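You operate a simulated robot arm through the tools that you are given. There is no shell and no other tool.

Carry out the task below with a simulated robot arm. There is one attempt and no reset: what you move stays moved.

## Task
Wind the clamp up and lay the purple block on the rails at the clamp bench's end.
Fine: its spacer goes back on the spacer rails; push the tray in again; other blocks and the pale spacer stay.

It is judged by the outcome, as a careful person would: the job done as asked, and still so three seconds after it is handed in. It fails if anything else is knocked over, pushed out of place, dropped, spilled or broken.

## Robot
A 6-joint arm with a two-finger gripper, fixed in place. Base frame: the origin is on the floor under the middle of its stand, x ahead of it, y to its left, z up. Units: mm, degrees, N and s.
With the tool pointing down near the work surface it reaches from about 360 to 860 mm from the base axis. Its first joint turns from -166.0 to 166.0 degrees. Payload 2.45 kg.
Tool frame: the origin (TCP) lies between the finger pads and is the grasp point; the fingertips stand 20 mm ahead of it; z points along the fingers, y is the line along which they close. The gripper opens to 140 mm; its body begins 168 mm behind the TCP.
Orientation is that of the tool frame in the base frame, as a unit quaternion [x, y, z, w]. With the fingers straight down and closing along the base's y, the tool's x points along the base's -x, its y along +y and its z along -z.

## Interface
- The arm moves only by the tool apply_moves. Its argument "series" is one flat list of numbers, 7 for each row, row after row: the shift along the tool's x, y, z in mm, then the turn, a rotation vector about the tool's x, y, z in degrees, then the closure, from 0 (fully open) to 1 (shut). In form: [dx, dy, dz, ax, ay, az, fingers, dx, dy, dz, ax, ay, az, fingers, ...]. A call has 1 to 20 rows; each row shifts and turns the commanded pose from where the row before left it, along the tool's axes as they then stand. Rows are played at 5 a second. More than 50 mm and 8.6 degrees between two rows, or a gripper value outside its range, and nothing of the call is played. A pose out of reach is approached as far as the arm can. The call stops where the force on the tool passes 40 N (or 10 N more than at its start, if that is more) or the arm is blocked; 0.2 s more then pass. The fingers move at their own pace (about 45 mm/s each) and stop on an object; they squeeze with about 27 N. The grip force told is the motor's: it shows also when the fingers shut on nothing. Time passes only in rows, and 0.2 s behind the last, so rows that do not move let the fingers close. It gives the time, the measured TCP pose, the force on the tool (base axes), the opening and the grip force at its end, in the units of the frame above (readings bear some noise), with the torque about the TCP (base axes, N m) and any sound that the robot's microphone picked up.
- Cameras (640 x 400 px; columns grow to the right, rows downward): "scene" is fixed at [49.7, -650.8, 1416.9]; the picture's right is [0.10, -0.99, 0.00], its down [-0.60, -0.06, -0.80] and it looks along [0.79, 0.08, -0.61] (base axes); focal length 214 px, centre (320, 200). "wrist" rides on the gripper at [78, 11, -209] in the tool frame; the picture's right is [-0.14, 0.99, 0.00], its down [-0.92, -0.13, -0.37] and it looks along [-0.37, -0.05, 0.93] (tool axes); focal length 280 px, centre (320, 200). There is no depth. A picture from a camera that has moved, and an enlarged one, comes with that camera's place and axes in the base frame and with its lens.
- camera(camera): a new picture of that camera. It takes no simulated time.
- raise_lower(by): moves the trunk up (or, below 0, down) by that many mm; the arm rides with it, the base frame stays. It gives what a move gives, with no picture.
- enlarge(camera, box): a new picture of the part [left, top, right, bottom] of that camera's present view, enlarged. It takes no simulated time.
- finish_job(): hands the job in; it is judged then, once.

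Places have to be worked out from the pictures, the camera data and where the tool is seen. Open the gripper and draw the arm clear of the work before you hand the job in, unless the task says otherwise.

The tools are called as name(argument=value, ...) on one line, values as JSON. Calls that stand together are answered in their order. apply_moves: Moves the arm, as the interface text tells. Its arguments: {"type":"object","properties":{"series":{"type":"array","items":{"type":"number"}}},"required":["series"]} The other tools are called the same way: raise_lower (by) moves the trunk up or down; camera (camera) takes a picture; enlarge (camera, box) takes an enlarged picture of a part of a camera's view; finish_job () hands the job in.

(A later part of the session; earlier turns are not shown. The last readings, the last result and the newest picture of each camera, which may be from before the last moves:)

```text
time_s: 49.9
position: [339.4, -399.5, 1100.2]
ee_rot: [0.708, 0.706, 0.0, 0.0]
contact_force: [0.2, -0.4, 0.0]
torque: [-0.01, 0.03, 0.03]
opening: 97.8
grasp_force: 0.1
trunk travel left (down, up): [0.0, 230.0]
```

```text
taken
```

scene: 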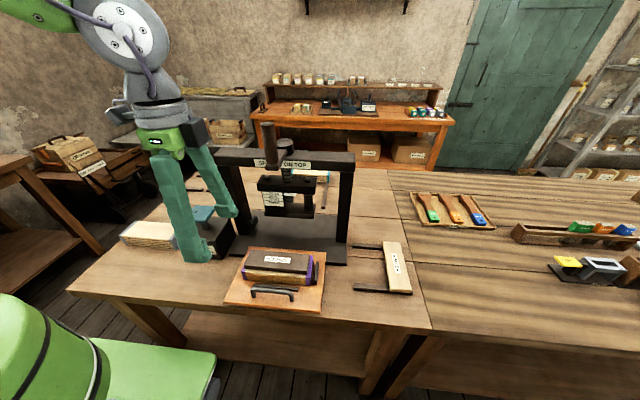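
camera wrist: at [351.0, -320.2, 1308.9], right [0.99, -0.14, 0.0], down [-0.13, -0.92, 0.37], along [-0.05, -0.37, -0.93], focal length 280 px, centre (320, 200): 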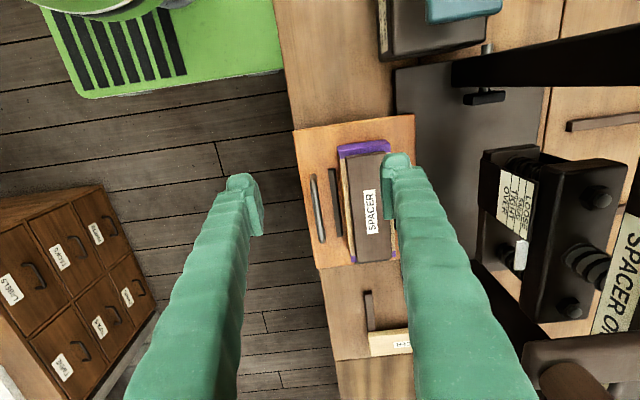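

Vertical with closing along x is reachable. I zoom to measure spacer, block and tray precisely.

enlarge(camera="wrist", box=[280, 100, 430, 280])

enlarge(camera="wrist", box=[330, 130, 410, 200])

enlarge(camera="wrist", box=[330, 220, 430, 300])

enlarge(camera="scene", box=[215, 235, 335, 325])

```text
2.22 times, centred on (355, 190) of wrist
camera zoom: at [351.0, -320.2, 1308.9], right [0.99, -0.14, 0.0], down [-0.13, -0.92, 0.37], along [-0.05, -0.37, -0.93], focal length 623 px, centre (242, 222)
```

zoom: 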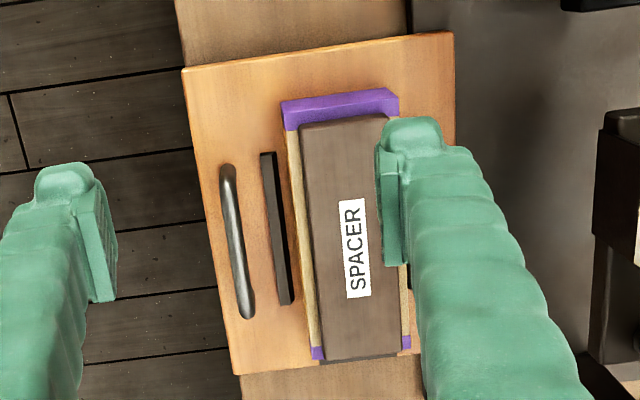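

```text
5.71 times, centred on (370, 165) of wrist
camera zoom: at [351.0, -320.2, 1308.9], right [0.99, -0.14, 0.0], down [-0.13, -0.92, 0.37], along [-0.05, -0.37, -0.93], focal length 1602 px, centre (34, 400)
```

zoom: 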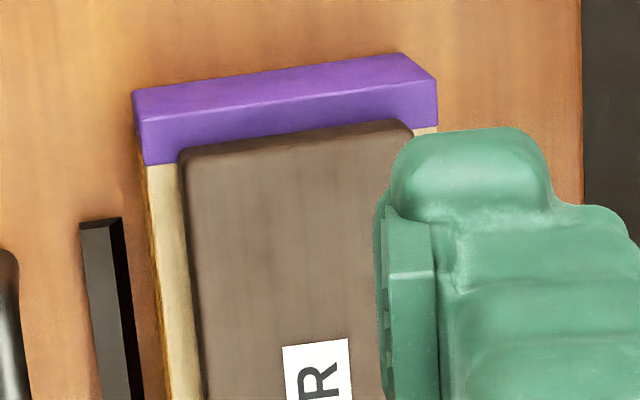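

```text
5.00 times, centred on (380, 260) of wrist
camera zoom: at [351.0, -320.2, 1308.9], right [0.99, -0.14, 0.0], down [-0.13, -0.92, 0.37], along [-0.05, -0.37, -0.93], focal length 1402 px, centre (20, -100)
```

zoom: 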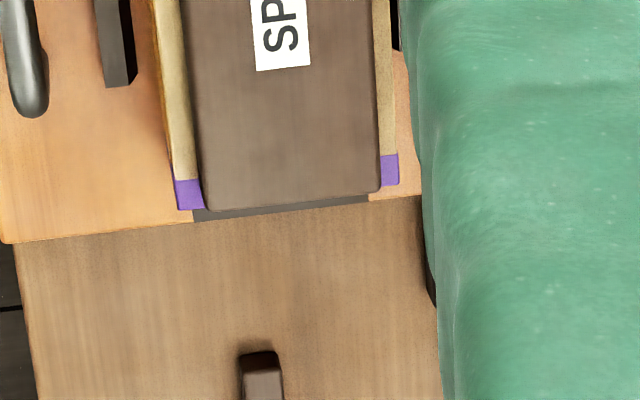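

```text
4.44 times, centred on (275, 280) of scene
camera zoom: at [49.7, -650.8, 1416.9], right [0.1, -0.99, 0.0], down [-0.6, -0.06, -0.8], along [0.79, 0.08, -0.61], focal length 953 px, centre (520, -156)
```

zoom: 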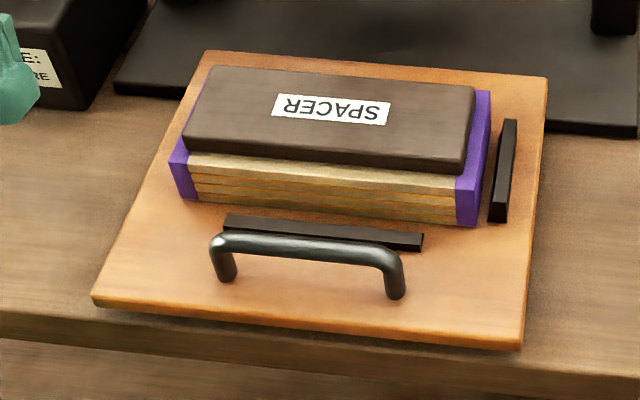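

Measured: spacer x 373–426, y -577…-410; block x 365–437, y -590…-406, with tray stop strip at x 347–358. I tilt 20° (body toward +y, away from the crank handle) and move above the spacer.

apply_moves(series=[0, 0, 0, 0, -6.67, 0, 0.4, 0, 0, 0, 0, -6.67, 0, 0.4, 0, 0, 0, 0, -6.66, 0, 0.4])

apply_moves(series=[-13.65, 15.15, 31.6, 0, 0, 0, 0.4, -13.65, 15.15, 31.6, 0, 0, 0, 0.4, -13.65, 15.15, 31.6, 0, 0, 0, 0.4, -13.65, 15.15, 31.6, 0, 0, 0, 0.4])

camera(camera="wrist")

camera(camera="scene")

```text
time_s: 50.7
position: [338.2, -399.0, 1100.5]
ee_rot: [0.696, 0.696, -0.124, 0.123]
contact_force: [0.5, 0.3, -0.3]
torque: [-0.01, 0.03, 0.02]
opening: 83.9
grasp_force: 0.1
trunk travel left (down, up): [0.0, 230.0]
```

```text
time_s: 51.7
position: [399.2, -493.9, 1001.2]
ee_rot: [0.696, 0.696, -0.123, 0.122]
contact_force: [0.7, -0.3, 0.5]
torque: [-0.01, -0.01, 0.01]
opening: 84.1
grasp_force: 0.0
trunk travel left (down, up): [0.0, 230.0]
```

```text
taken
camera wrist: at [411.3, -347.9, 1169.9], right [0.99, -0.13, 0.05], down [-0.13, -0.74, 0.66], along [-0.05, -0.66, -0.75], focal length 280 px, centre (320, 200)
```

wrist: 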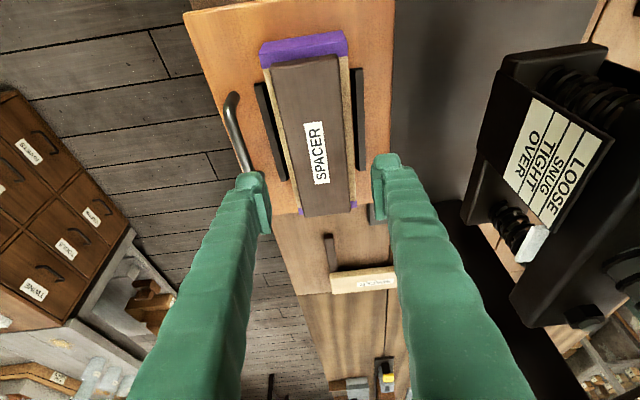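

```text
taken
```

scene: 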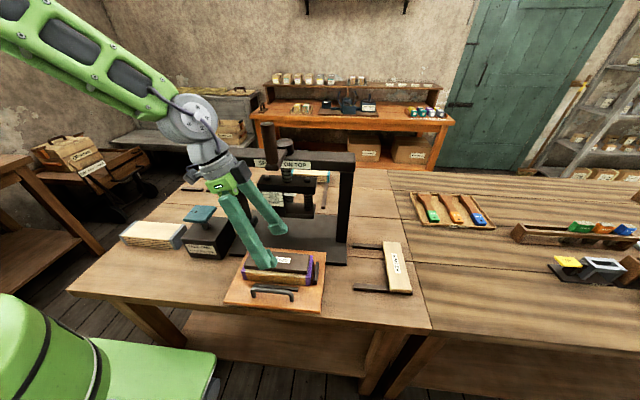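

enlarge(camera="wrist", box=[220, 20, 400, 130])

enlarge(camera="wrist", box=[230, 120, 400, 230])

enlarge(camera="scene", box=[225, 180, 335, 310])

```text
3.56 times, centred on (310, 75) of wrist
camera zoom: at [411.3, -347.9, 1169.9], right [0.99, -0.13, 0.05], down [-0.13, -0.74, 0.66], along [-0.05, -0.66, -0.75], focal length 997 px, centre (356, 644)
```

zoom: 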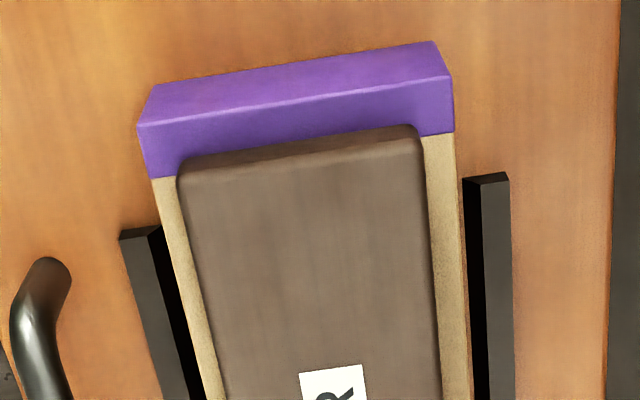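

```text
3.64 times, centred on (315, 175) of wrist
camera zoom: at [411.3, -347.9, 1169.9], right [0.99, -0.13, 0.05], down [-0.13, -0.74, 0.66], along [-0.05, -0.66, -0.75], focal length 1020 px, centre (338, 291)
```

zoom: 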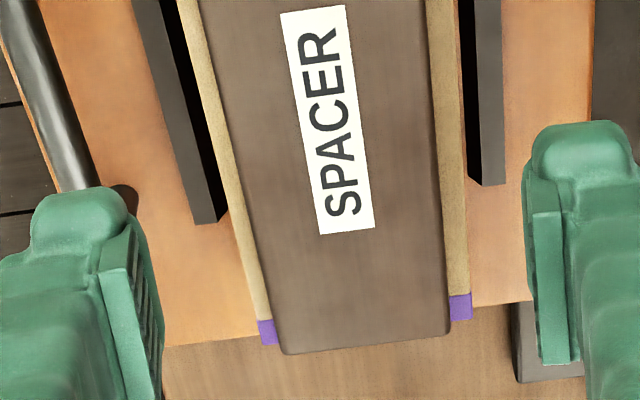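

```text
3.08 times, centred on (280, 245) of scene
camera zoom: at [49.7, -650.8, 1416.9], right [0.1, -0.99, 0.0], down [-0.6, -0.06, -0.8], along [0.79, 0.08, -0.61], focal length 660 px, centre (443, 62)
```

zoom: 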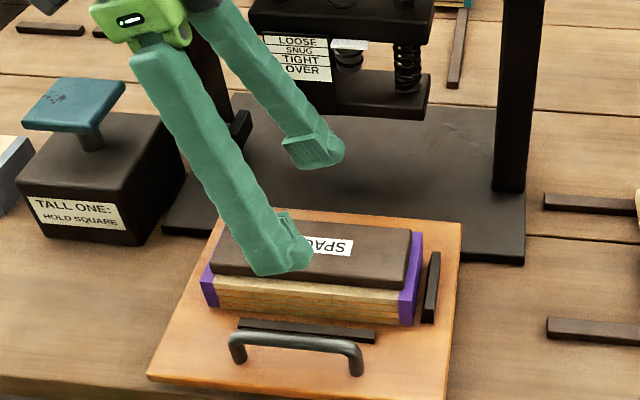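

Triangulation gives block top z ≈ 919 and spacer top ≈ 932. I descend over the spacer to TCP z ≈ 948 in two steps, centered at x ≈ 401.5.

apply_moves(series=[9, 1.2, 24.7, 0, 0, 0, 0.4, 9.2, 1.1, 25.3, 0, 0, 0, 0.4])

camera(camera="wrist")

enlarge(camera="scene", box=[245, 230, 325, 300])

enlarge(camera="wrist", box=[200, 60, 420, 220])

```text
time_s: 52.3
position: [403.2, -494.2, 946.4]
ee_rot: [0.696, 0.697, -0.122, 0.123]
contact_force: [-0.2, -0.5, 0.6]
torque: [0.04, 0.01, 0.0]
opening: 83.9
grasp_force: 0.2
trunk travel left (down, up): [0.0, 230.0]
```

```text
taken
camera wrist: at [413.9, -348.2, 1116.0], right [0.99, -0.13, 0.05], down [-0.13, -0.74, 0.66], along [-0.05, -0.66, -0.75], focal length 280 px, centre (320, 200)
```

wrist: 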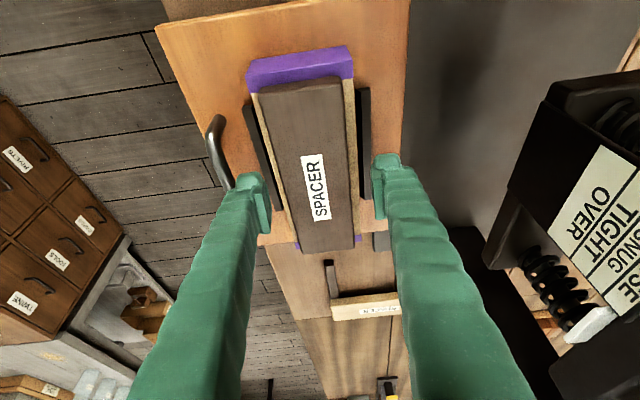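

```text
5.71 times, centred on (285, 265) of scene
camera zoom: at [49.7, -650.8, 1416.9], right [0.1, -0.99, 0.0], down [-0.6, -0.06, -0.8], along [0.79, 0.08, -0.61], focal length 1226 px, centre (520, -171)
```

zoom: 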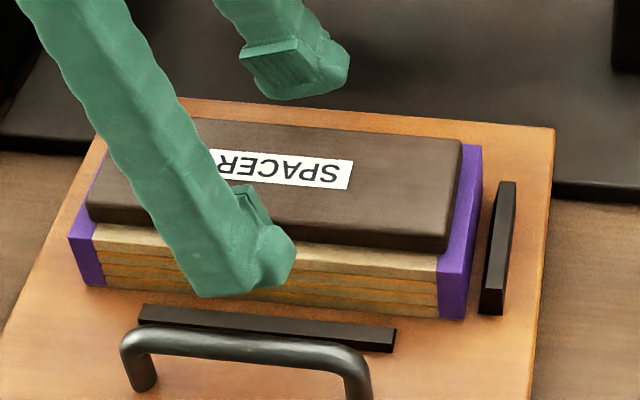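

```text
2.50 times, centred on (310, 140) of wrist
camera zoom: at [413.9, -348.2, 1116.0], right [0.99, -0.13, 0.05], down [-0.13, -0.74, 0.66], along [-0.05, -0.66, -0.75], focal length 701 px, centre (345, 350)
```

zoom: 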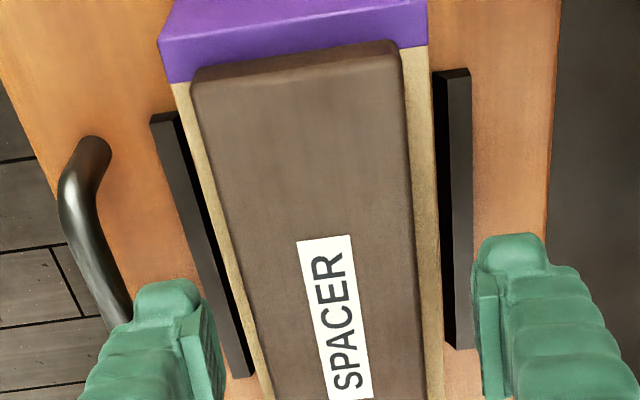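

The fingers straddle the spacer. I lower 2.5 mm more, center in x, and close on it.

apply_moves(series=[0.86, -1.6, 2.35, 0, 0, 0, 0.4, 0, 0, 0, 0, 0, 0, 0.5, 0, 0, 0, 0, 0, 0, 0.6, 0, 0, 0, 0, 0, 0, 1, 0, 0, 0, 0, 0, 0, 1, 0, 0, 0, 0, 0, 0, 1])

enlarge(camera="scene", box=[245, 230, 325, 300])

enlarge(camera="wrist", box=[200, 60, 420, 220])

```text
time_s: 53.7
position: [401.8, -493.1, 945.0]
ee_rot: [0.696, 0.696, -0.123, 0.123]
contact_force: [0.4, -0.1, -1.0]
torque: [0.0, -0.03, -0.04]
opening: 55.2
grasp_force: 27.2
trunk travel left (down, up): [0.0, 230.0]
```

```text
5.71 times, centred on (285, 265) of scene
camera zoom: at [49.7, -650.8, 1416.9], right [0.1, -0.99, 0.0], down [-0.6, -0.06, -0.8], along [0.79, 0.08, -0.61], focal length 1226 px, centre (520, -171)
```

zoom: 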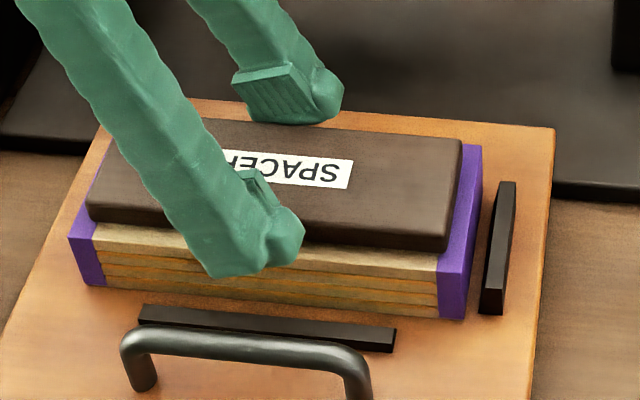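

```text
2.50 times, centred on (310, 140) of wrist
camera zoom: at [412.0, -347.6, 1114.2], right [0.99, -0.13, 0.05], down [-0.13, -0.74, 0.66], along [-0.05, -0.66, -0.75], focal length 701 px, centre (345, 350)
```

zoom: 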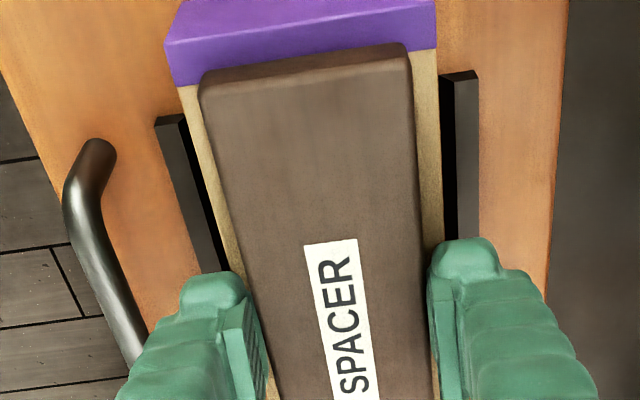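

The fingers hold at 55.2 mm, the spacer's width. I lift gently 24 mm and check.

apply_moves(series=[-1.37, 0, -3.76, 0, 0, 0, 1, -1.37, 0, -3.76, 0, 0, 0, 1, -2.74, 0, -7.52, 0, 0, 0, 1, -2.74, 0, -7.52, 0, 0, 0, 1])

enlarge(camera="scene", box=[225, 200, 335, 310])

camera(camera="wrist")

```text
time_s: 54.7
position: [400.7, -493.8, 969.2]
ee_rot: [0.696, 0.696, -0.124, 0.124]
contact_force: [-0.2, -0.6, -0.9]
torque: [-0.02, -0.02, -0.02]
opening: 54.4
grasp_force: 26.8
trunk travel left (down, up): [0.0, 230.0]
```

```text
3.64 times, centred on (280, 255) of scene
camera zoom: at [49.7, -650.8, 1416.9], right [0.1, -0.99, 0.0], down [-0.6, -0.06, -0.8], along [0.79, 0.08, -0.61], focal length 780 px, centre (466, 0)
```

zoom: 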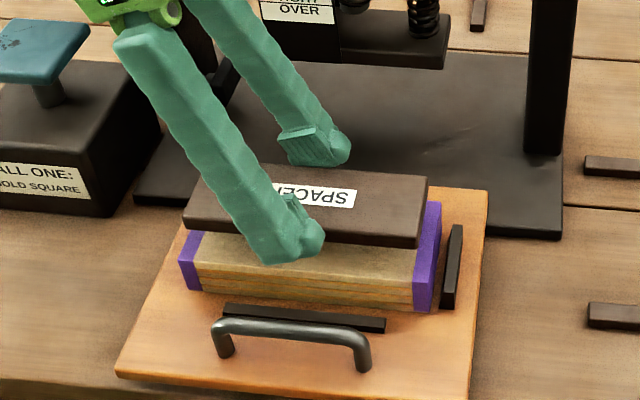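

```text
taken
camera wrist: at [412.1, -347.8, 1138.6], right [0.99, -0.13, 0.05], down [-0.13, -0.74, 0.66], along [-0.05, -0.66, -0.75], focal length 280 px, centre (320, 200)
```

wrist: 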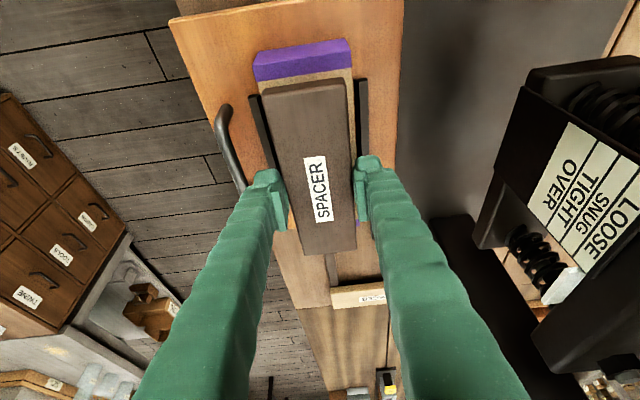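

The spacer is held level. From the top view the spacer rails lie at x ≈ 396 and 545, y from -709, with the pale spacer from y ≈ -806 on; I'll lay the dark one centered near (470, -741). First up and back, away from the crank.

apply_moves(series=[-6.97, -23.3, -19.1, 0, 0, 0, 1, -6.97, -23.3, -19.1, 0, 0, 0, 1, -6.97, -23.3, -19.1, 0, 0, 0, 1])

apply_moves(series=[-15.31, 4.2, 8.23, -2.565, 0, -7.048, 1, -15.68, 1.92, 8.37, -2.565, 0, -7.048, 1, -15.78, -0.39, 8.4, -2.565, 0, -7.048, 1, -15.59, -2.7, 8.34, -2.565, 0, -7.048, 1])

camera(camera="scene")

```text
time_s: 55.5
position: [330.9, -493.8, 1029.2]
ee_rot: [0.697, 0.696, -0.123, 0.123]
contact_force: [0.6, 0.3, -1.4]
torque: [0.02, 0.0, 0.03]
opening: 54.9
grasp_force: 27.6
trunk travel left (down, up): [0.0, 230.0]
```

```text
time_s: 56.5
position: [346.1, -565.3, 1018.9]
ee_rot: [0.493, 0.853, -0.088, 0.149]
contact_force: [0.5, -0.9, -2.4]
torque: [0.02, 0.0, 0.0]
opening: 54.8
grasp_force: 27.1
trunk travel left (down, up): [0.0, 230.0]
```

```text
taken
```

scene: 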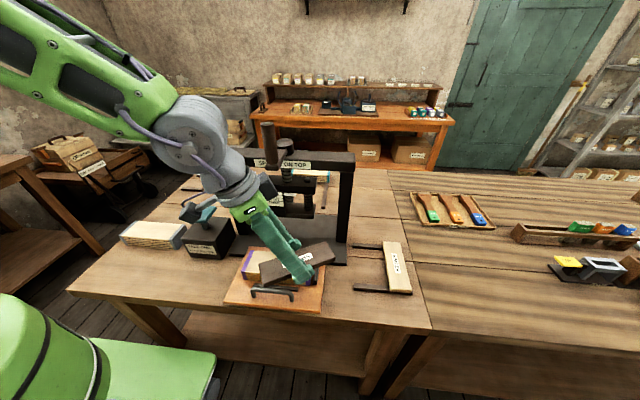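

Going well, no limits. I continue the rotation and travel.

apply_moves(series=[-15.12, -4.96, 8.16, -2.565, 0, -7.048, 1, -14.37, -7.14, 7.89, -2.565, 0, -7.048, 1, -13.36, -9.19, 7.52, -2.565, 0, -7.048, 1, -12.11, -11.09, 7.07, -2.565, 0, -7.048, 1])

apply_moves(series=[-10.65, -12.8, 6.54, -2.565, 0, -7.048, 1, -8.97, -14.28, 5.93, -2.565, 0, -7.048, 1, -7.14, -15.53, 5.26, -2.565, 0, -7.048, 1, -5.17, -16.5, 4.54, -2.565, 0, -7.048, 1])

camera(camera="scene")

camera(camera="wrist")

```text
time_s: 57.5
position: [364.3, -632.1, 1010.2]
ee_rot: [0.253, 0.952, -0.045, 0.167]
contact_force: [-0.2, 0.3, -1.1]
torque: [-0.03, -0.02, 0.03]
opening: 54.8
grasp_force: 27.4
trunk travel left (down, up): [0.0, 230.0]
```

```text
time_s: 58.5
position: [381.2, -701.5, 999.1]
ee_rot: [-0.001, 0.985, -0.001, 0.173]
contact_force: [0.3, -0.8, -1.7]
torque: [0.01, 0.0, 0.02]
opening: 55.1
grasp_force: 27.0
trunk travel left (down, up): [0.0, 230.0]
```

```text
taken
```

scene: 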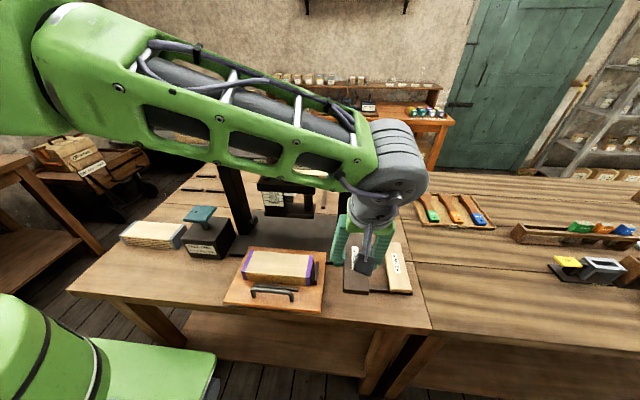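

```text
taken
camera wrist: at [236.4, -688.7, 1169.6], right [0.13, 0.99, 0.05], down [0.74, -0.13, 0.66], along [0.66, -0.05, -0.75], focal length 280 px, centre (320, 200)
```

wrist: 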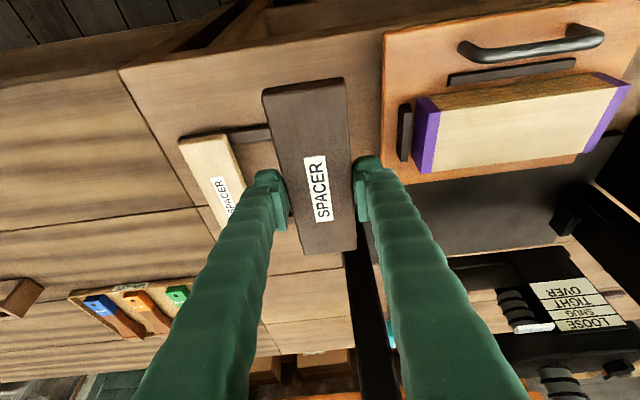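

The dark spacer is now along x, next to the rails. I zoom to fix the rails and pale spacer positions from this view.

enlarge(camera="wrist", box=[160, 60, 380, 260])

enlarge(camera="scene", box=[330, 200, 430, 310])

```text
2.00 times, centred on (270, 160) of wrist
camera zoom: at [236.4, -688.7, 1169.6], right [0.13, 0.99, 0.05], down [0.74, -0.13, 0.66], along [0.66, -0.05, -0.75], focal length 561 px, centre (420, 280)
```

zoom: 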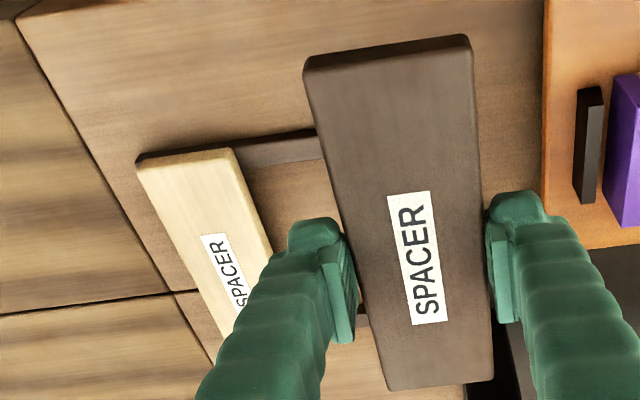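

```text
3.64 times, centred on (380, 255) of scene
camera zoom: at [49.7, -650.8, 1416.9], right [0.1, -0.99, 0.0], down [-0.6, -0.06, -0.8], along [0.79, 0.08, -0.61], focal length 780 px, centre (102, 0)
```

zoom: 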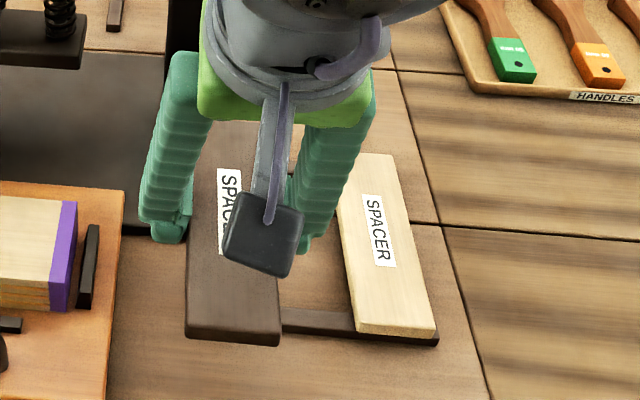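

Base plate's right edge is at y ≈ -683 and the pale spacer's edge at y ≈ -806, so I center at y ≈ -745 to keep both fingers clear. I move above the place, z ≈ 920.

apply_moves(series=[-12.55, -10.8, 25.6, 0, 0, 0, 1, -12.55, -10.8, 25.6, 0, 0, 0, 1, -12.55, -10.8, 25.6, 0, 0, 0, 1, -12.55, -10.8, 25.6, 0, 0, 0, 1])

camera(camera="wrist")

enlarge(camera="wrist", box=[180, 60, 440, 240])

enlarge(camera="scene", box=[330, 190, 430, 310])

```text
time_s: 59.5
position: [464.2, -744.3, 920.0]
ee_rot: [0.0, 0.985, -0.001, 0.173]
contact_force: [-0.6, -0.2, -0.9]
torque: [0.03, 0.02, -0.01]
opening: 54.9
grasp_force: 27.0
trunk travel left (down, up): [0.0, 230.0]
```

```text
taken
camera wrist: at [319.8, -732.5, 1090.0], right [0.13, 0.99, 0.05], down [0.74, -0.13, 0.66], along [0.66, -0.05, -0.75], focal length 280 px, centre (320, 200)
```

wrist: 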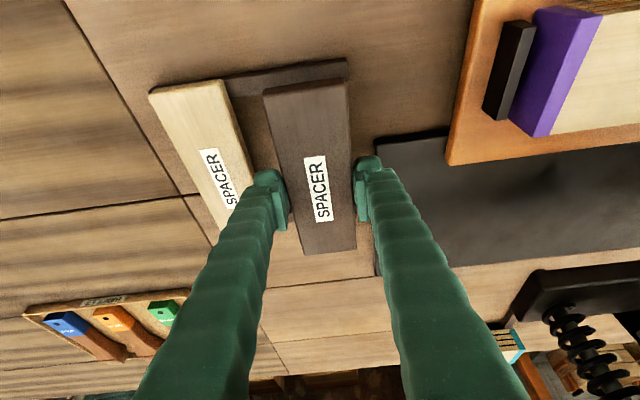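

```text
2.22 times, centred on (310, 150) of wrist
camera zoom: at [319.8, -732.5, 1090.0], right [0.13, 0.99, 0.05], down [0.74, -0.13, 0.66], along [0.66, -0.05, -0.75], focal length 623 px, centre (342, 311)
```

zoom: 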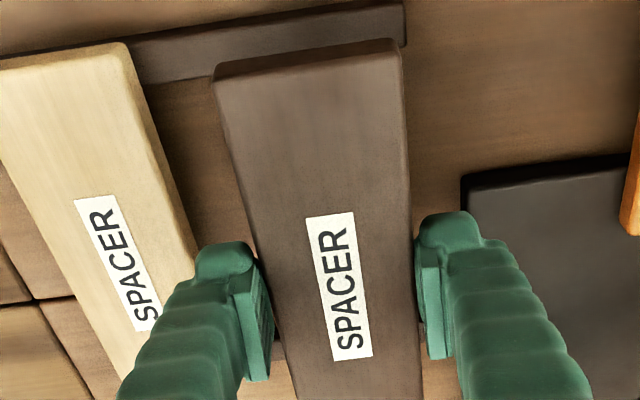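

```text
3.33 times, centred on (380, 250) of scene
camera zoom: at [49.7, -650.8, 1416.9], right [0.1, -0.99, 0.0], down [-0.6, -0.06, -0.8], along [0.79, 0.08, -0.61], focal length 715 px, centre (120, 33)
```

zoom: 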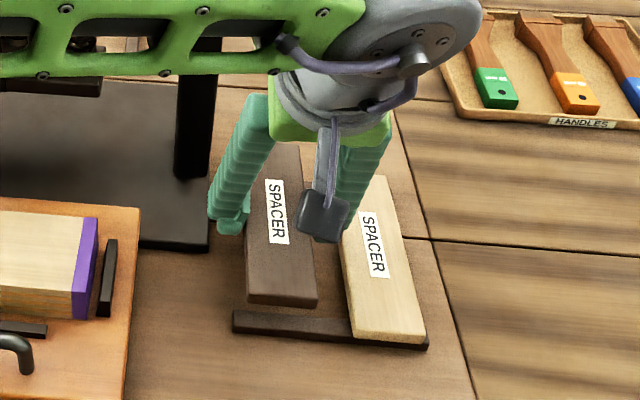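

The gap between base plate (y ≈ -689) and pale spacer (y ≈ -806) leaves ~7 mm each side if TCP is at y ≈ -747.8; I shift there and to x ≈ 466.7, then go down to z ≈ 882.

apply_moves(series=[-2.35, -3.5, 0.85, 0, 0, 0, 1, 6.5, 0, 17.85, 0, 0, 0, 1, 6.5, 0, 17.85, 0, 0, 0, 1])

enlarge(camera="wrist", box=[180, 60, 440, 240])

enlarge(camera="scene", box=[330, 210, 430, 300])

```text
time_s: 60.3
position: [467.5, -747.4, 886.7]
ee_rot: [0.0, 0.985, -0.003, 0.175]
contact_force: [-1.5, 2.0, 12.5]
torque: [0.43, 0.17, -0.02]
opening: 55.2
grasp_force: 27.3
trunk travel left (down, up): [0.0, 230.0]
```

```text
2.22 times, centred on (310, 150) of wrist
camera zoom: at [321.6, -734.8, 1055.5], right [0.13, 0.99, 0.04], down [0.74, -0.12, 0.66], along [0.66, -0.05, -0.75], focal length 623 px, centre (342, 311)
```

zoom: 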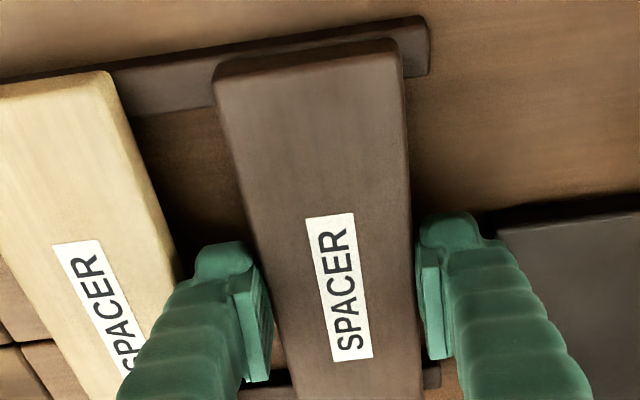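

```text
4.44 times, centred on (380, 255) of scene
camera zoom: at [49.7, -650.8, 1416.9], right [0.1, -0.99, 0.0], down [-0.6, -0.06, -0.8], along [0.79, 0.08, -0.61], focal length 953 px, centre (53, -44)
```

zoom: 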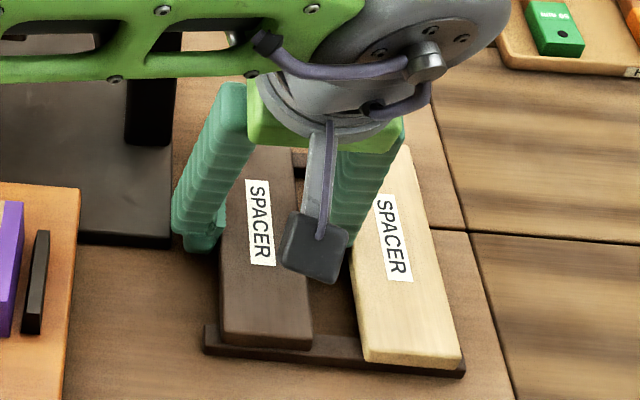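

Contact of 12.5 N: the torque places it under the spacer's +y edge on the two rails, so it has touched down. I check the far end over the far rail before releasing.

enlarge(camera="wrist", box=[240, 200, 400, 300])

enlarge(camera="scene", box=[360, 225, 420, 295])

```text
4.00 times, centred on (320, 250) of wrist
camera zoom: at [321.6, -734.8, 1055.5], right [0.13, 0.99, 0.04], down [0.74, -0.12, 0.66], along [0.66, -0.05, -0.75], focal length 1122 px, centre (320, 0)
```

zoom: 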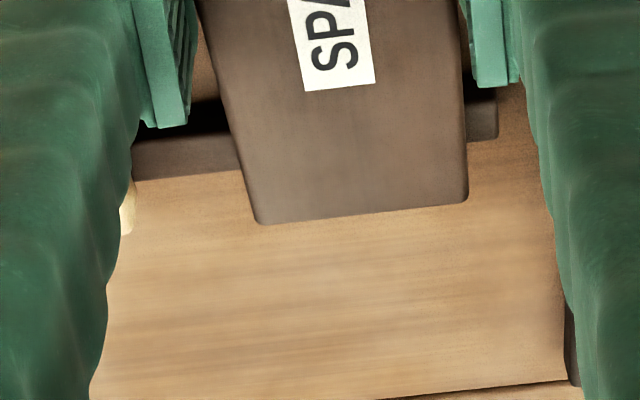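

```text
5.71 times, centred on (390, 260) of scene
camera zoom: at [49.7, -650.8, 1416.9], right [0.1, -0.99, 0.0], down [-0.6, -0.06, -0.8], along [0.79, 0.08, -0.61], focal length 1226 px, centre (-80, -143)
```

zoom: 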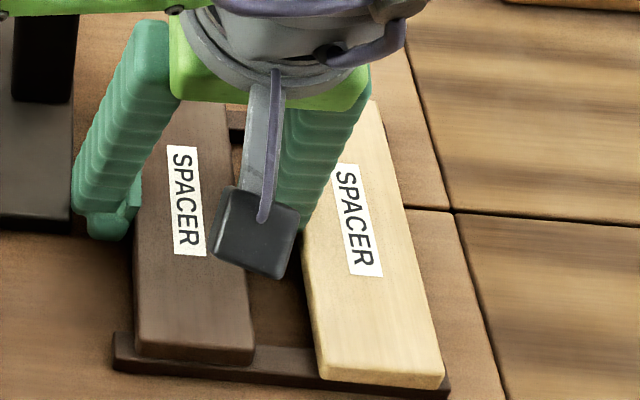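

The far rail is covered. The dark one sits ~4 mm farther out than the pale one; I ease up, shift 4 mm toward the robot, and set it down lightly.

apply_moves(series=[-1.71, 0, -4.7, 0, 0, 0, 1, 3.76, 0, -1.37, 0, 0, 0, 1])

apply_moves(series=[0.86, 0, 2.35, 0, 0, 0, 1])

```text
time_s: 60.9
position: [461.8, -747.3, 888.6]
ee_rot: [0.0, 0.985, 0.0, 0.173]
contact_force: [1.2, -0.2, -1.3]
torque: [-0.01, -0.02, 0.02]
opening: 54.8
grasp_force: 26.8
trunk travel left (down, up): [0.0, 230.0]
```

```text
time_s: 61.3
position: [462.3, -747.9, 885.0]
ee_rot: [0.0, 0.985, -0.001, 0.174]
contact_force: [-1.2, 0.7, 1.7]
torque: [-0.06, -0.27, 0.05]
opening: 54.9
grasp_force: 26.8
trunk travel left (down, up): [0.0, 230.0]
```

apply_moves(series=[0.34, 0, 0.94, 0, 0, 0, 1])

```text
time_s: 61.7
position: [461.6, -747.8, 885.1]
ee_rot: [0.0, 0.985, -0.002, 0.173]
contact_force: [-1.1, 0.3, 7.5]
torque: [-0.13, 0.1, 0.02]
opening: 54.8
grasp_force: 26.9
trunk travel left (down, up): [0.0, 230.0]
```

It is seated: 7.5 N spread evenly over both rails. I open the fingers only ~3 mm each side.

apply_moves(series=[0, 0, 0, 0, 0, 0, 0.6, 0, 0, 0, 0, 0, 0, 0.58, 0, 0, 0, 0, 0, 0, 0.57, 0, 0, 0, 0, 0, 0, 0.57])

enlarge(camera="wrist", box=[180, 60, 440, 240])

enlarge(camera="scene", box=[350, 225, 420, 295])

```text
time_s: 62.7
position: [460.5, -746.1, 884.9]
ee_rot: [0.0, 0.985, -0.001, 0.174]
contact_force: [-0.7, 0.2, 1.0]
torque: [-0.03, 0.01, 0.0]
opening: 60.2
grasp_force: 0.0
trunk travel left (down, up): [0.0, 230.0]
```

```text
2.22 times, centred on (310, 150) of wrist
camera zoom: at [317.3, -735.0, 1054.3], right [0.13, 0.99, 0.05], down [0.74, -0.13, 0.66], along [0.66, -0.05, -0.75], focal length 623 px, centre (342, 311)
```

zoom: 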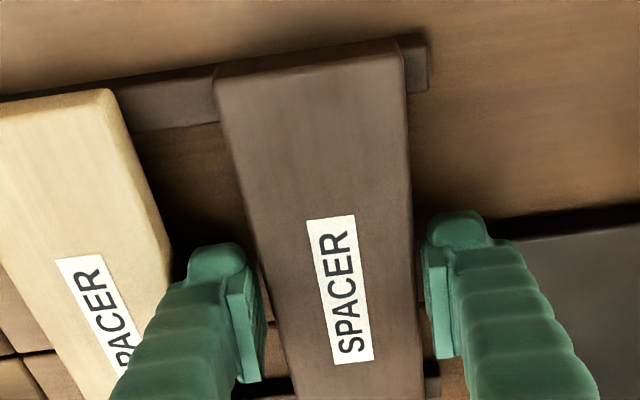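

```text
5.71 times, centred on (385, 260) of scene
camera zoom: at [49.7, -650.8, 1416.9], right [0.1, -0.99, 0.0], down [-0.6, -0.06, -0.8], along [0.79, 0.08, -0.61], focal length 1226 px, centre (-51, -143)
```

zoom: 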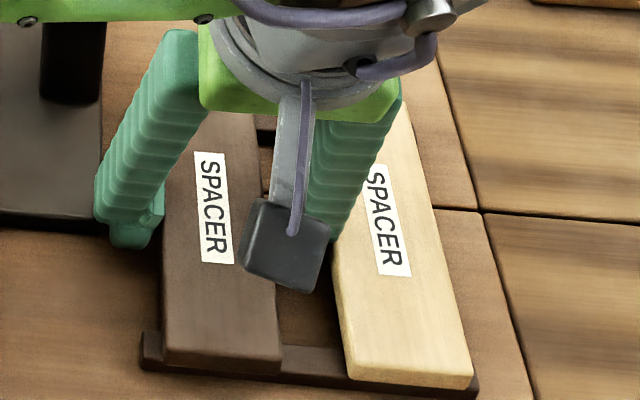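

Spacer released on both rails beside the pale one. I lift straight up slowly.

apply_moves(series=[-2.05, 0, -5.64, 0, 0, 0, 0.57, -3.42, 0, -9.4, 0, 0, 0, 0.57, -6.84, 0, -18.8, 0, 0, 0, 0.57, -6.84, 0, -18.8, 0, 0, 0, 0.55, -10.3, 0, -28.2, 0, 0, 0, 0.5])

camera(camera="wrist")

camera(camera="scene")

```text
time_s: 63.9
position: [463.1, -747.6, 970.1]
ee_rot: [0.0, 0.985, -0.001, 0.174]
contact_force: [0.5, -0.4, 0.1]
torque: [-0.03, 0.01, 0.03]
opening: 70.0
grasp_force: 0.1
trunk travel left (down, up): [0.0, 230.0]
```

```text
taken
camera wrist: at [317.9, -735.2, 1140.0], right [0.13, 0.99, 0.05], down [0.74, -0.13, 0.66], along [0.66, -0.05, -0.75], focal length 280 px, centre (320, 200)
```

wrist: 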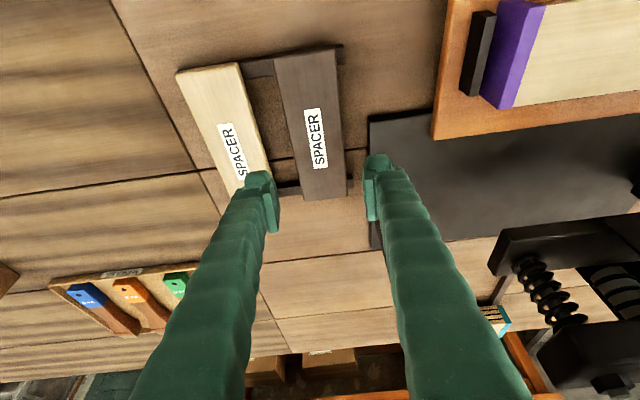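

```text
taken
```

scene: 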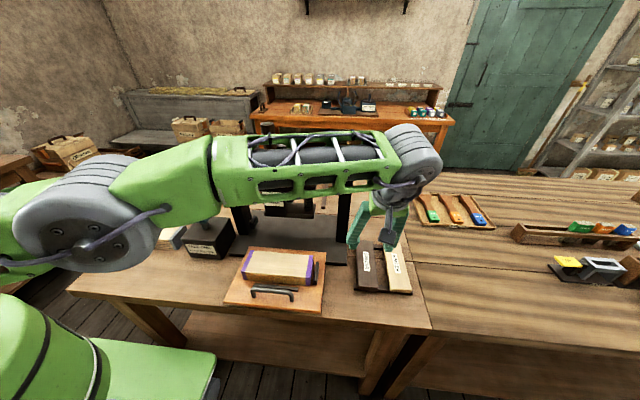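

The dark spacer lies on both rails next to the undisturbed pale one. I go back the way I came: away from the rails and rotating the tool back to grasp the block.

apply_moves(series=[16.7, 11.5, -14.05, 0, 0, 0, 0.45, 16.7, 11.5, -14.05, 0, 0, 0, 0.4, 16.7, 11.5, -14.05, 0, 0, 0, 0.395, 16.7, 11.5, -14.05, 0, 0, 0, 0.395])

apply_moves(series=[3.09, 17.2, -3.79, 2.565, 0, 7.048, 0.395, 5.17, 16.5, -4.54, 2.565, 0, 7.048, 0.395, 7.14, 15.53, -5.26, 2.565, 0, 7.048, 0.395, 8.97, 14.28, -5.93, 2.565, 0, 7.048, 0.395, 10.65, 12.8, -6.54, 2.565, 0, 7.048, 0.395, 12.11, 11.09, -7.07, 2.565, 0, 7.048, 0.395])

apply_moves(series=[13.36, 9.19, -7.52, 2.565, 0, 7.048, 0.395, 14.37, 7.14, -7.89, 2.565, 0, 7.048, 0.395, 15.12, 4.96, -8.16, 2.565, 0, 7.048, 0.395, 15.59, 2.7, -8.34, 2.565, 0, 7.048, 0.395, 15.78, 0.39, -8.4, 2.565, 0, 7.048, 0.395, 15.68, -1.92, -8.37, 2.565, 0, 7.048, 0.395])

camera(camera="scene")

camera(camera="wrist")

```text
time_s: 64.9
position: [378.5, -702.2, 1000.6]
ee_rot: [0.0, 0.985, 0.0, 0.173]
contact_force: [0.7, -0.2, 0.0]
torque: [-0.02, 0.01, 0.0]
opening: 84.7
grasp_force: 0.0
trunk travel left (down, up): [0.0, 230.0]
```

```text
time_s: 66.3
position: [353.9, -596.9, 1016.6]
ee_rot: [0.377, 0.909, -0.067, 0.161]
contact_force: [0.2, 0.1, 0.4]
torque: [0.0, -0.02, 0.01]
opening: 84.7
grasp_force: 0.1
trunk travel left (down, up): [0.0, 230.0]
```

```text
time_s: 67.7
position: [329.5, -494.6, 1030.7]
ee_rot: [0.697, 0.696, -0.123, 0.124]
contact_force: [-0.3, -0.3, -0.7]
torque: [0.01, -0.01, -0.04]
opening: 84.7
grasp_force: 0.0
trunk travel left (down, up): [0.0, 230.0]
```

```text
taken
```

scene: 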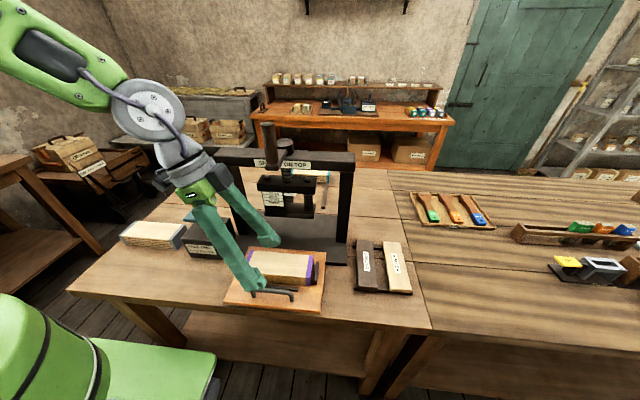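

```text
taken
camera wrist: at [340.8, -348.5, 1200.6], right [0.99, -0.13, 0.05], down [-0.13, -0.74, 0.66], along [-0.05, -0.66, -0.75], focal length 280 px, centre (320, 200)
```

wrist: 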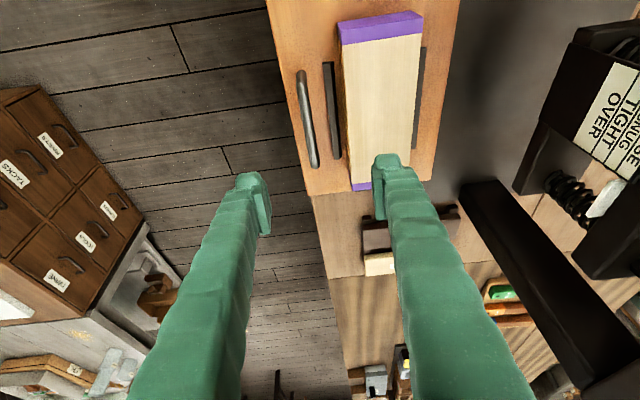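

Back over the tray; crank and clamp unchanged. I zoom to measure bar, strips and block once more.

enlarge(camera="wrist", box=[280, 0, 460, 110])

enlarge(camera="wrist", box=[290, 90, 450, 210])

```text
3.56 times, centred on (370, 55) of wrist
camera zoom: at [340.8, -348.5, 1200.6], right [0.99, -0.13, 0.05], down [-0.13, -0.74, 0.66], along [-0.05, -0.66, -0.75], focal length 997 px, centre (142, 716)
```

zoom: 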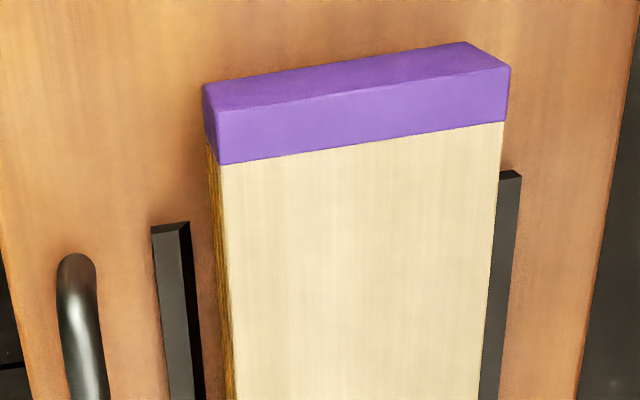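

```text
3.33 times, centred on (370, 150) of wrist
camera zoom: at [340.8, -348.5, 1200.6], right [0.99, -0.13, 0.05], down [-0.13, -0.74, 0.66], along [-0.05, -0.66, -0.75], focal length 935 px, centre (153, 367)
```

zoom: 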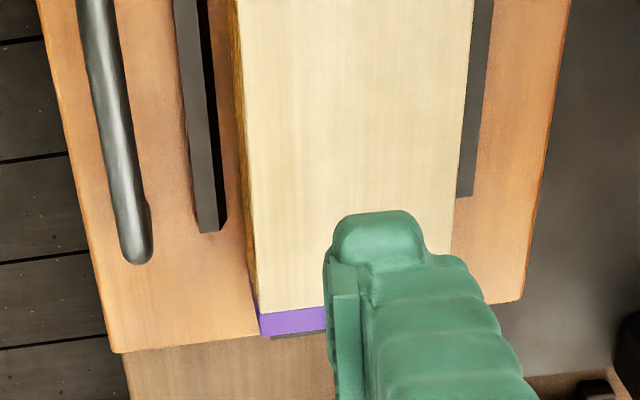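

Block x 365–438; bar's back face at x ≈ 328, so the front finger fits between. I move above the block and go down to z ≈ 940.

apply_moves(series=[6.5, 36.1, 19.3, 0, 0, 0, 0.395, 6.5, 36.1, 19.3, 0, 0, 0, 0.395, 8.1, 0, 23.65, 0, 0, 0, 0.395, 8.1, 0, 23.65, 0, 0, 0, 0.395])

enlarge(camera="wrist", box=[190, 40, 430, 240])

enlarge(camera="scene", box=[235, 220, 335, 310])

```text
time_s: 68.7
position: [402.7, -495.8, 939.8]
ee_rot: [0.696, 0.697, -0.122, 0.123]
contact_force: [0.0, -0.1, 0.3]
torque: [0.01, -0.02, 0.0]
opening: 84.6
grasp_force: 0.1
trunk travel left (down, up): [0.0, 230.0]
```

```text
2.00 times, centred on (310, 140) of wrist
camera zoom: at [412.8, -350.2, 1108.6], right [0.99, -0.13, 0.05], down [-0.13, -0.74, 0.66], along [-0.05, -0.66, -0.75], focal length 561 px, centre (340, 320)
```

zoom: 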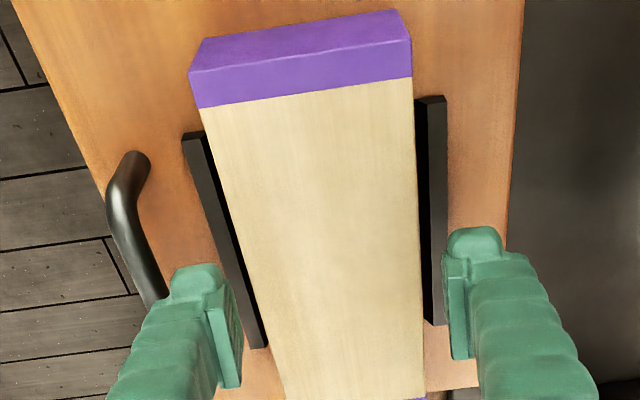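

```text
4.44 times, centred on (285, 265) of scene
camera zoom: at [49.7, -650.8, 1416.9], right [0.1, -0.99, 0.0], down [-0.6, -0.06, -0.8], along [0.79, 0.08, -0.61], focal length 953 px, centre (476, -89)
```

zoom: 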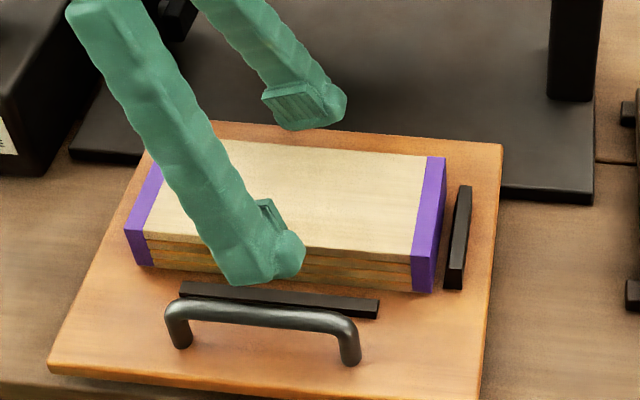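

Clear on both sides. I descend 24 mm with the fingers open, then check before closing.

apply_moves(series=[3.63, -0.45, 11.45, 0, 0, 0, 0.395, 3.63, -0.45, 11.45, 0, 0, 0, 0.395])

enlarge(camera="scene", box=[235, 220, 335, 310])

enlarge(camera="wrist", box=[190, 40, 430, 240])

```text
time_s: 69.3
position: [400.7, -497.2, 915.5]
ee_rot: [0.696, 0.697, -0.124, 0.123]
contact_force: [0.1, 0.3, 0.2]
torque: [-0.03, -0.02, -0.03]
opening: 84.5
grasp_force: 0.1
trunk travel left (down, up): [0.0, 230.0]
```

```text
4.44 times, centred on (285, 265) of scene
camera zoom: at [49.7, -650.8, 1416.9], right [0.1, -0.99, 0.0], down [-0.6, -0.06, -0.8], along [0.79, 0.08, -0.61], focal length 953 px, centre (476, -89)
```

zoom: 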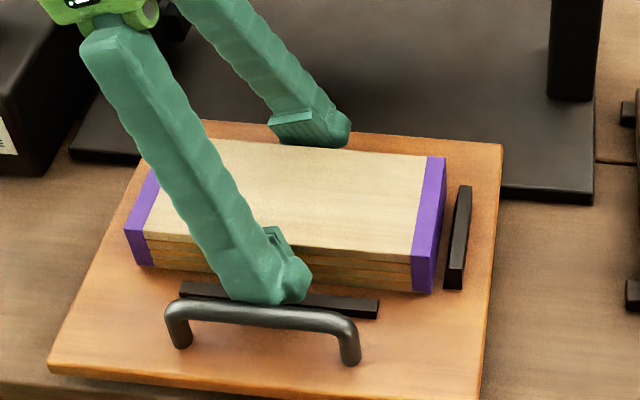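

```text
2.00 times, centred on (310, 140) of wrist
camera zoom: at [411.8, -351.3, 1084.7], right [0.99, -0.13, 0.05], down [-0.13, -0.74, 0.66], along [-0.05, -0.66, -0.75], focal length 561 px, centre (340, 320)
```

zoom: 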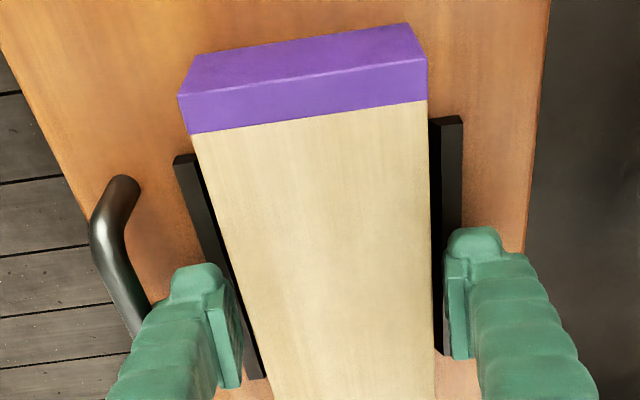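

No contact, fingers straddle the block. I close on the block.

apply_moves(series=[0, 0.9, 0, 0, 0, 0, 0.44, 0, 0, 0, 0, 0, 0, 1, 0, 0, 0, 0, 0, 0, 1, 0, 0, 0, 0, 0, 0, 1, 0, 0, 0, 0, 0, 0, 1])

enlarge(camera="wrist", box=[190, 40, 430, 240])

```text
time_s: 70.5
position: [400.9, -496.5, 916.0]
ee_rot: [0.696, 0.697, -0.123, 0.123]
contact_force: [-1.1, 0.3, 0.2]
torque: [-0.07, 0.01, 0.02]
opening: 72.5
grasp_force: 26.6
trunk travel left (down, up): [0.0, 230.0]
```

```text
2.00 times, centred on (310, 140) of wrist
camera zoom: at [412.7, -351.3, 1085.0], right [0.99, -0.13, 0.05], down [-0.13, -0.74, 0.66], along [-0.05, -0.66, -0.75], focal length 561 px, centre (340, 320)
```

zoom: 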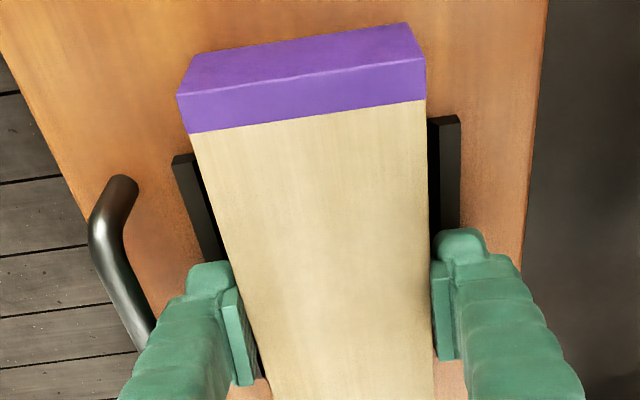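

Block gripped at 72.5 mm. I lift slowly straight up 30 mm and check weight and level.

apply_moves(series=[-1.37, 0, -3.76, 0, 0, 0, 1, -1.71, 0, -4.7, 0, 0, 0, 1, -2.05, 0, -5.64, 0, 0, 0, 1, -2.74, 0, -7.52, 0, 0, 0, 1, -2.74, 0, -7.52, 0, 0, 0, 1])

enlarge(camera="scene", box=[215, 190, 345, 310])

camera(camera="wrist")

```text
time_s: 71.7
position: [400.7, -498.2, 948.2]
ee_rot: [0.696, 0.697, -0.123, 0.123]
contact_force: [-1.4, -0.6, -4.2]
torque: [0.0, 0.02, 0.0]
opening: 72.6
grasp_force: 26.5
trunk travel left (down, up): [0.0, 230.0]
```

```text
3.33 times, centred on (280, 250) of scene
camera zoom: at [49.7, -650.8, 1416.9], right [0.1, -0.99, 0.0], down [-0.6, -0.06, -0.8], along [0.79, 0.08, -0.61], focal length 715 px, centre (453, 33)
```

zoom: 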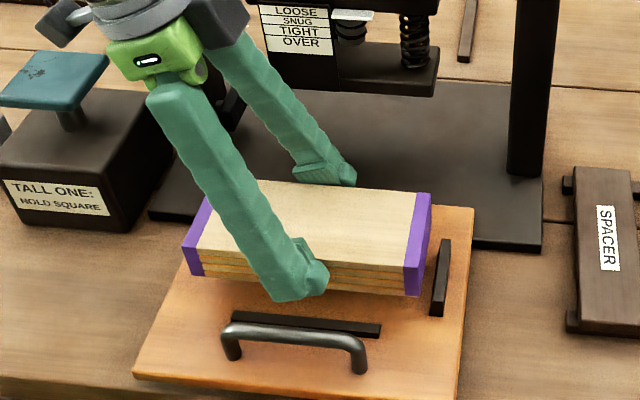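

```text
taken
camera wrist: at [413.3, -351.7, 1116.0], right [0.99, -0.13, 0.05], down [-0.13, -0.74, 0.66], along [-0.05, -0.66, -0.75], focal length 280 px, centre (320, 200)
```

wrist: 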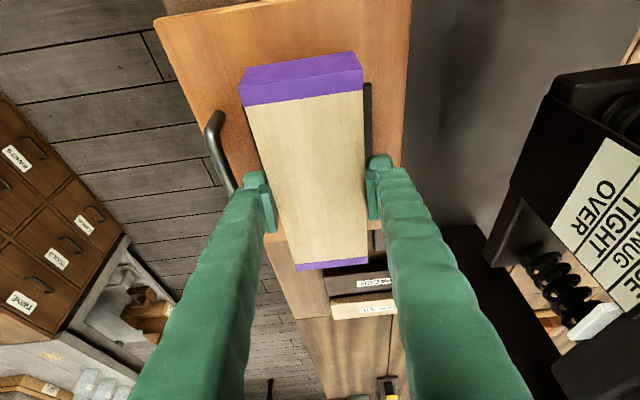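

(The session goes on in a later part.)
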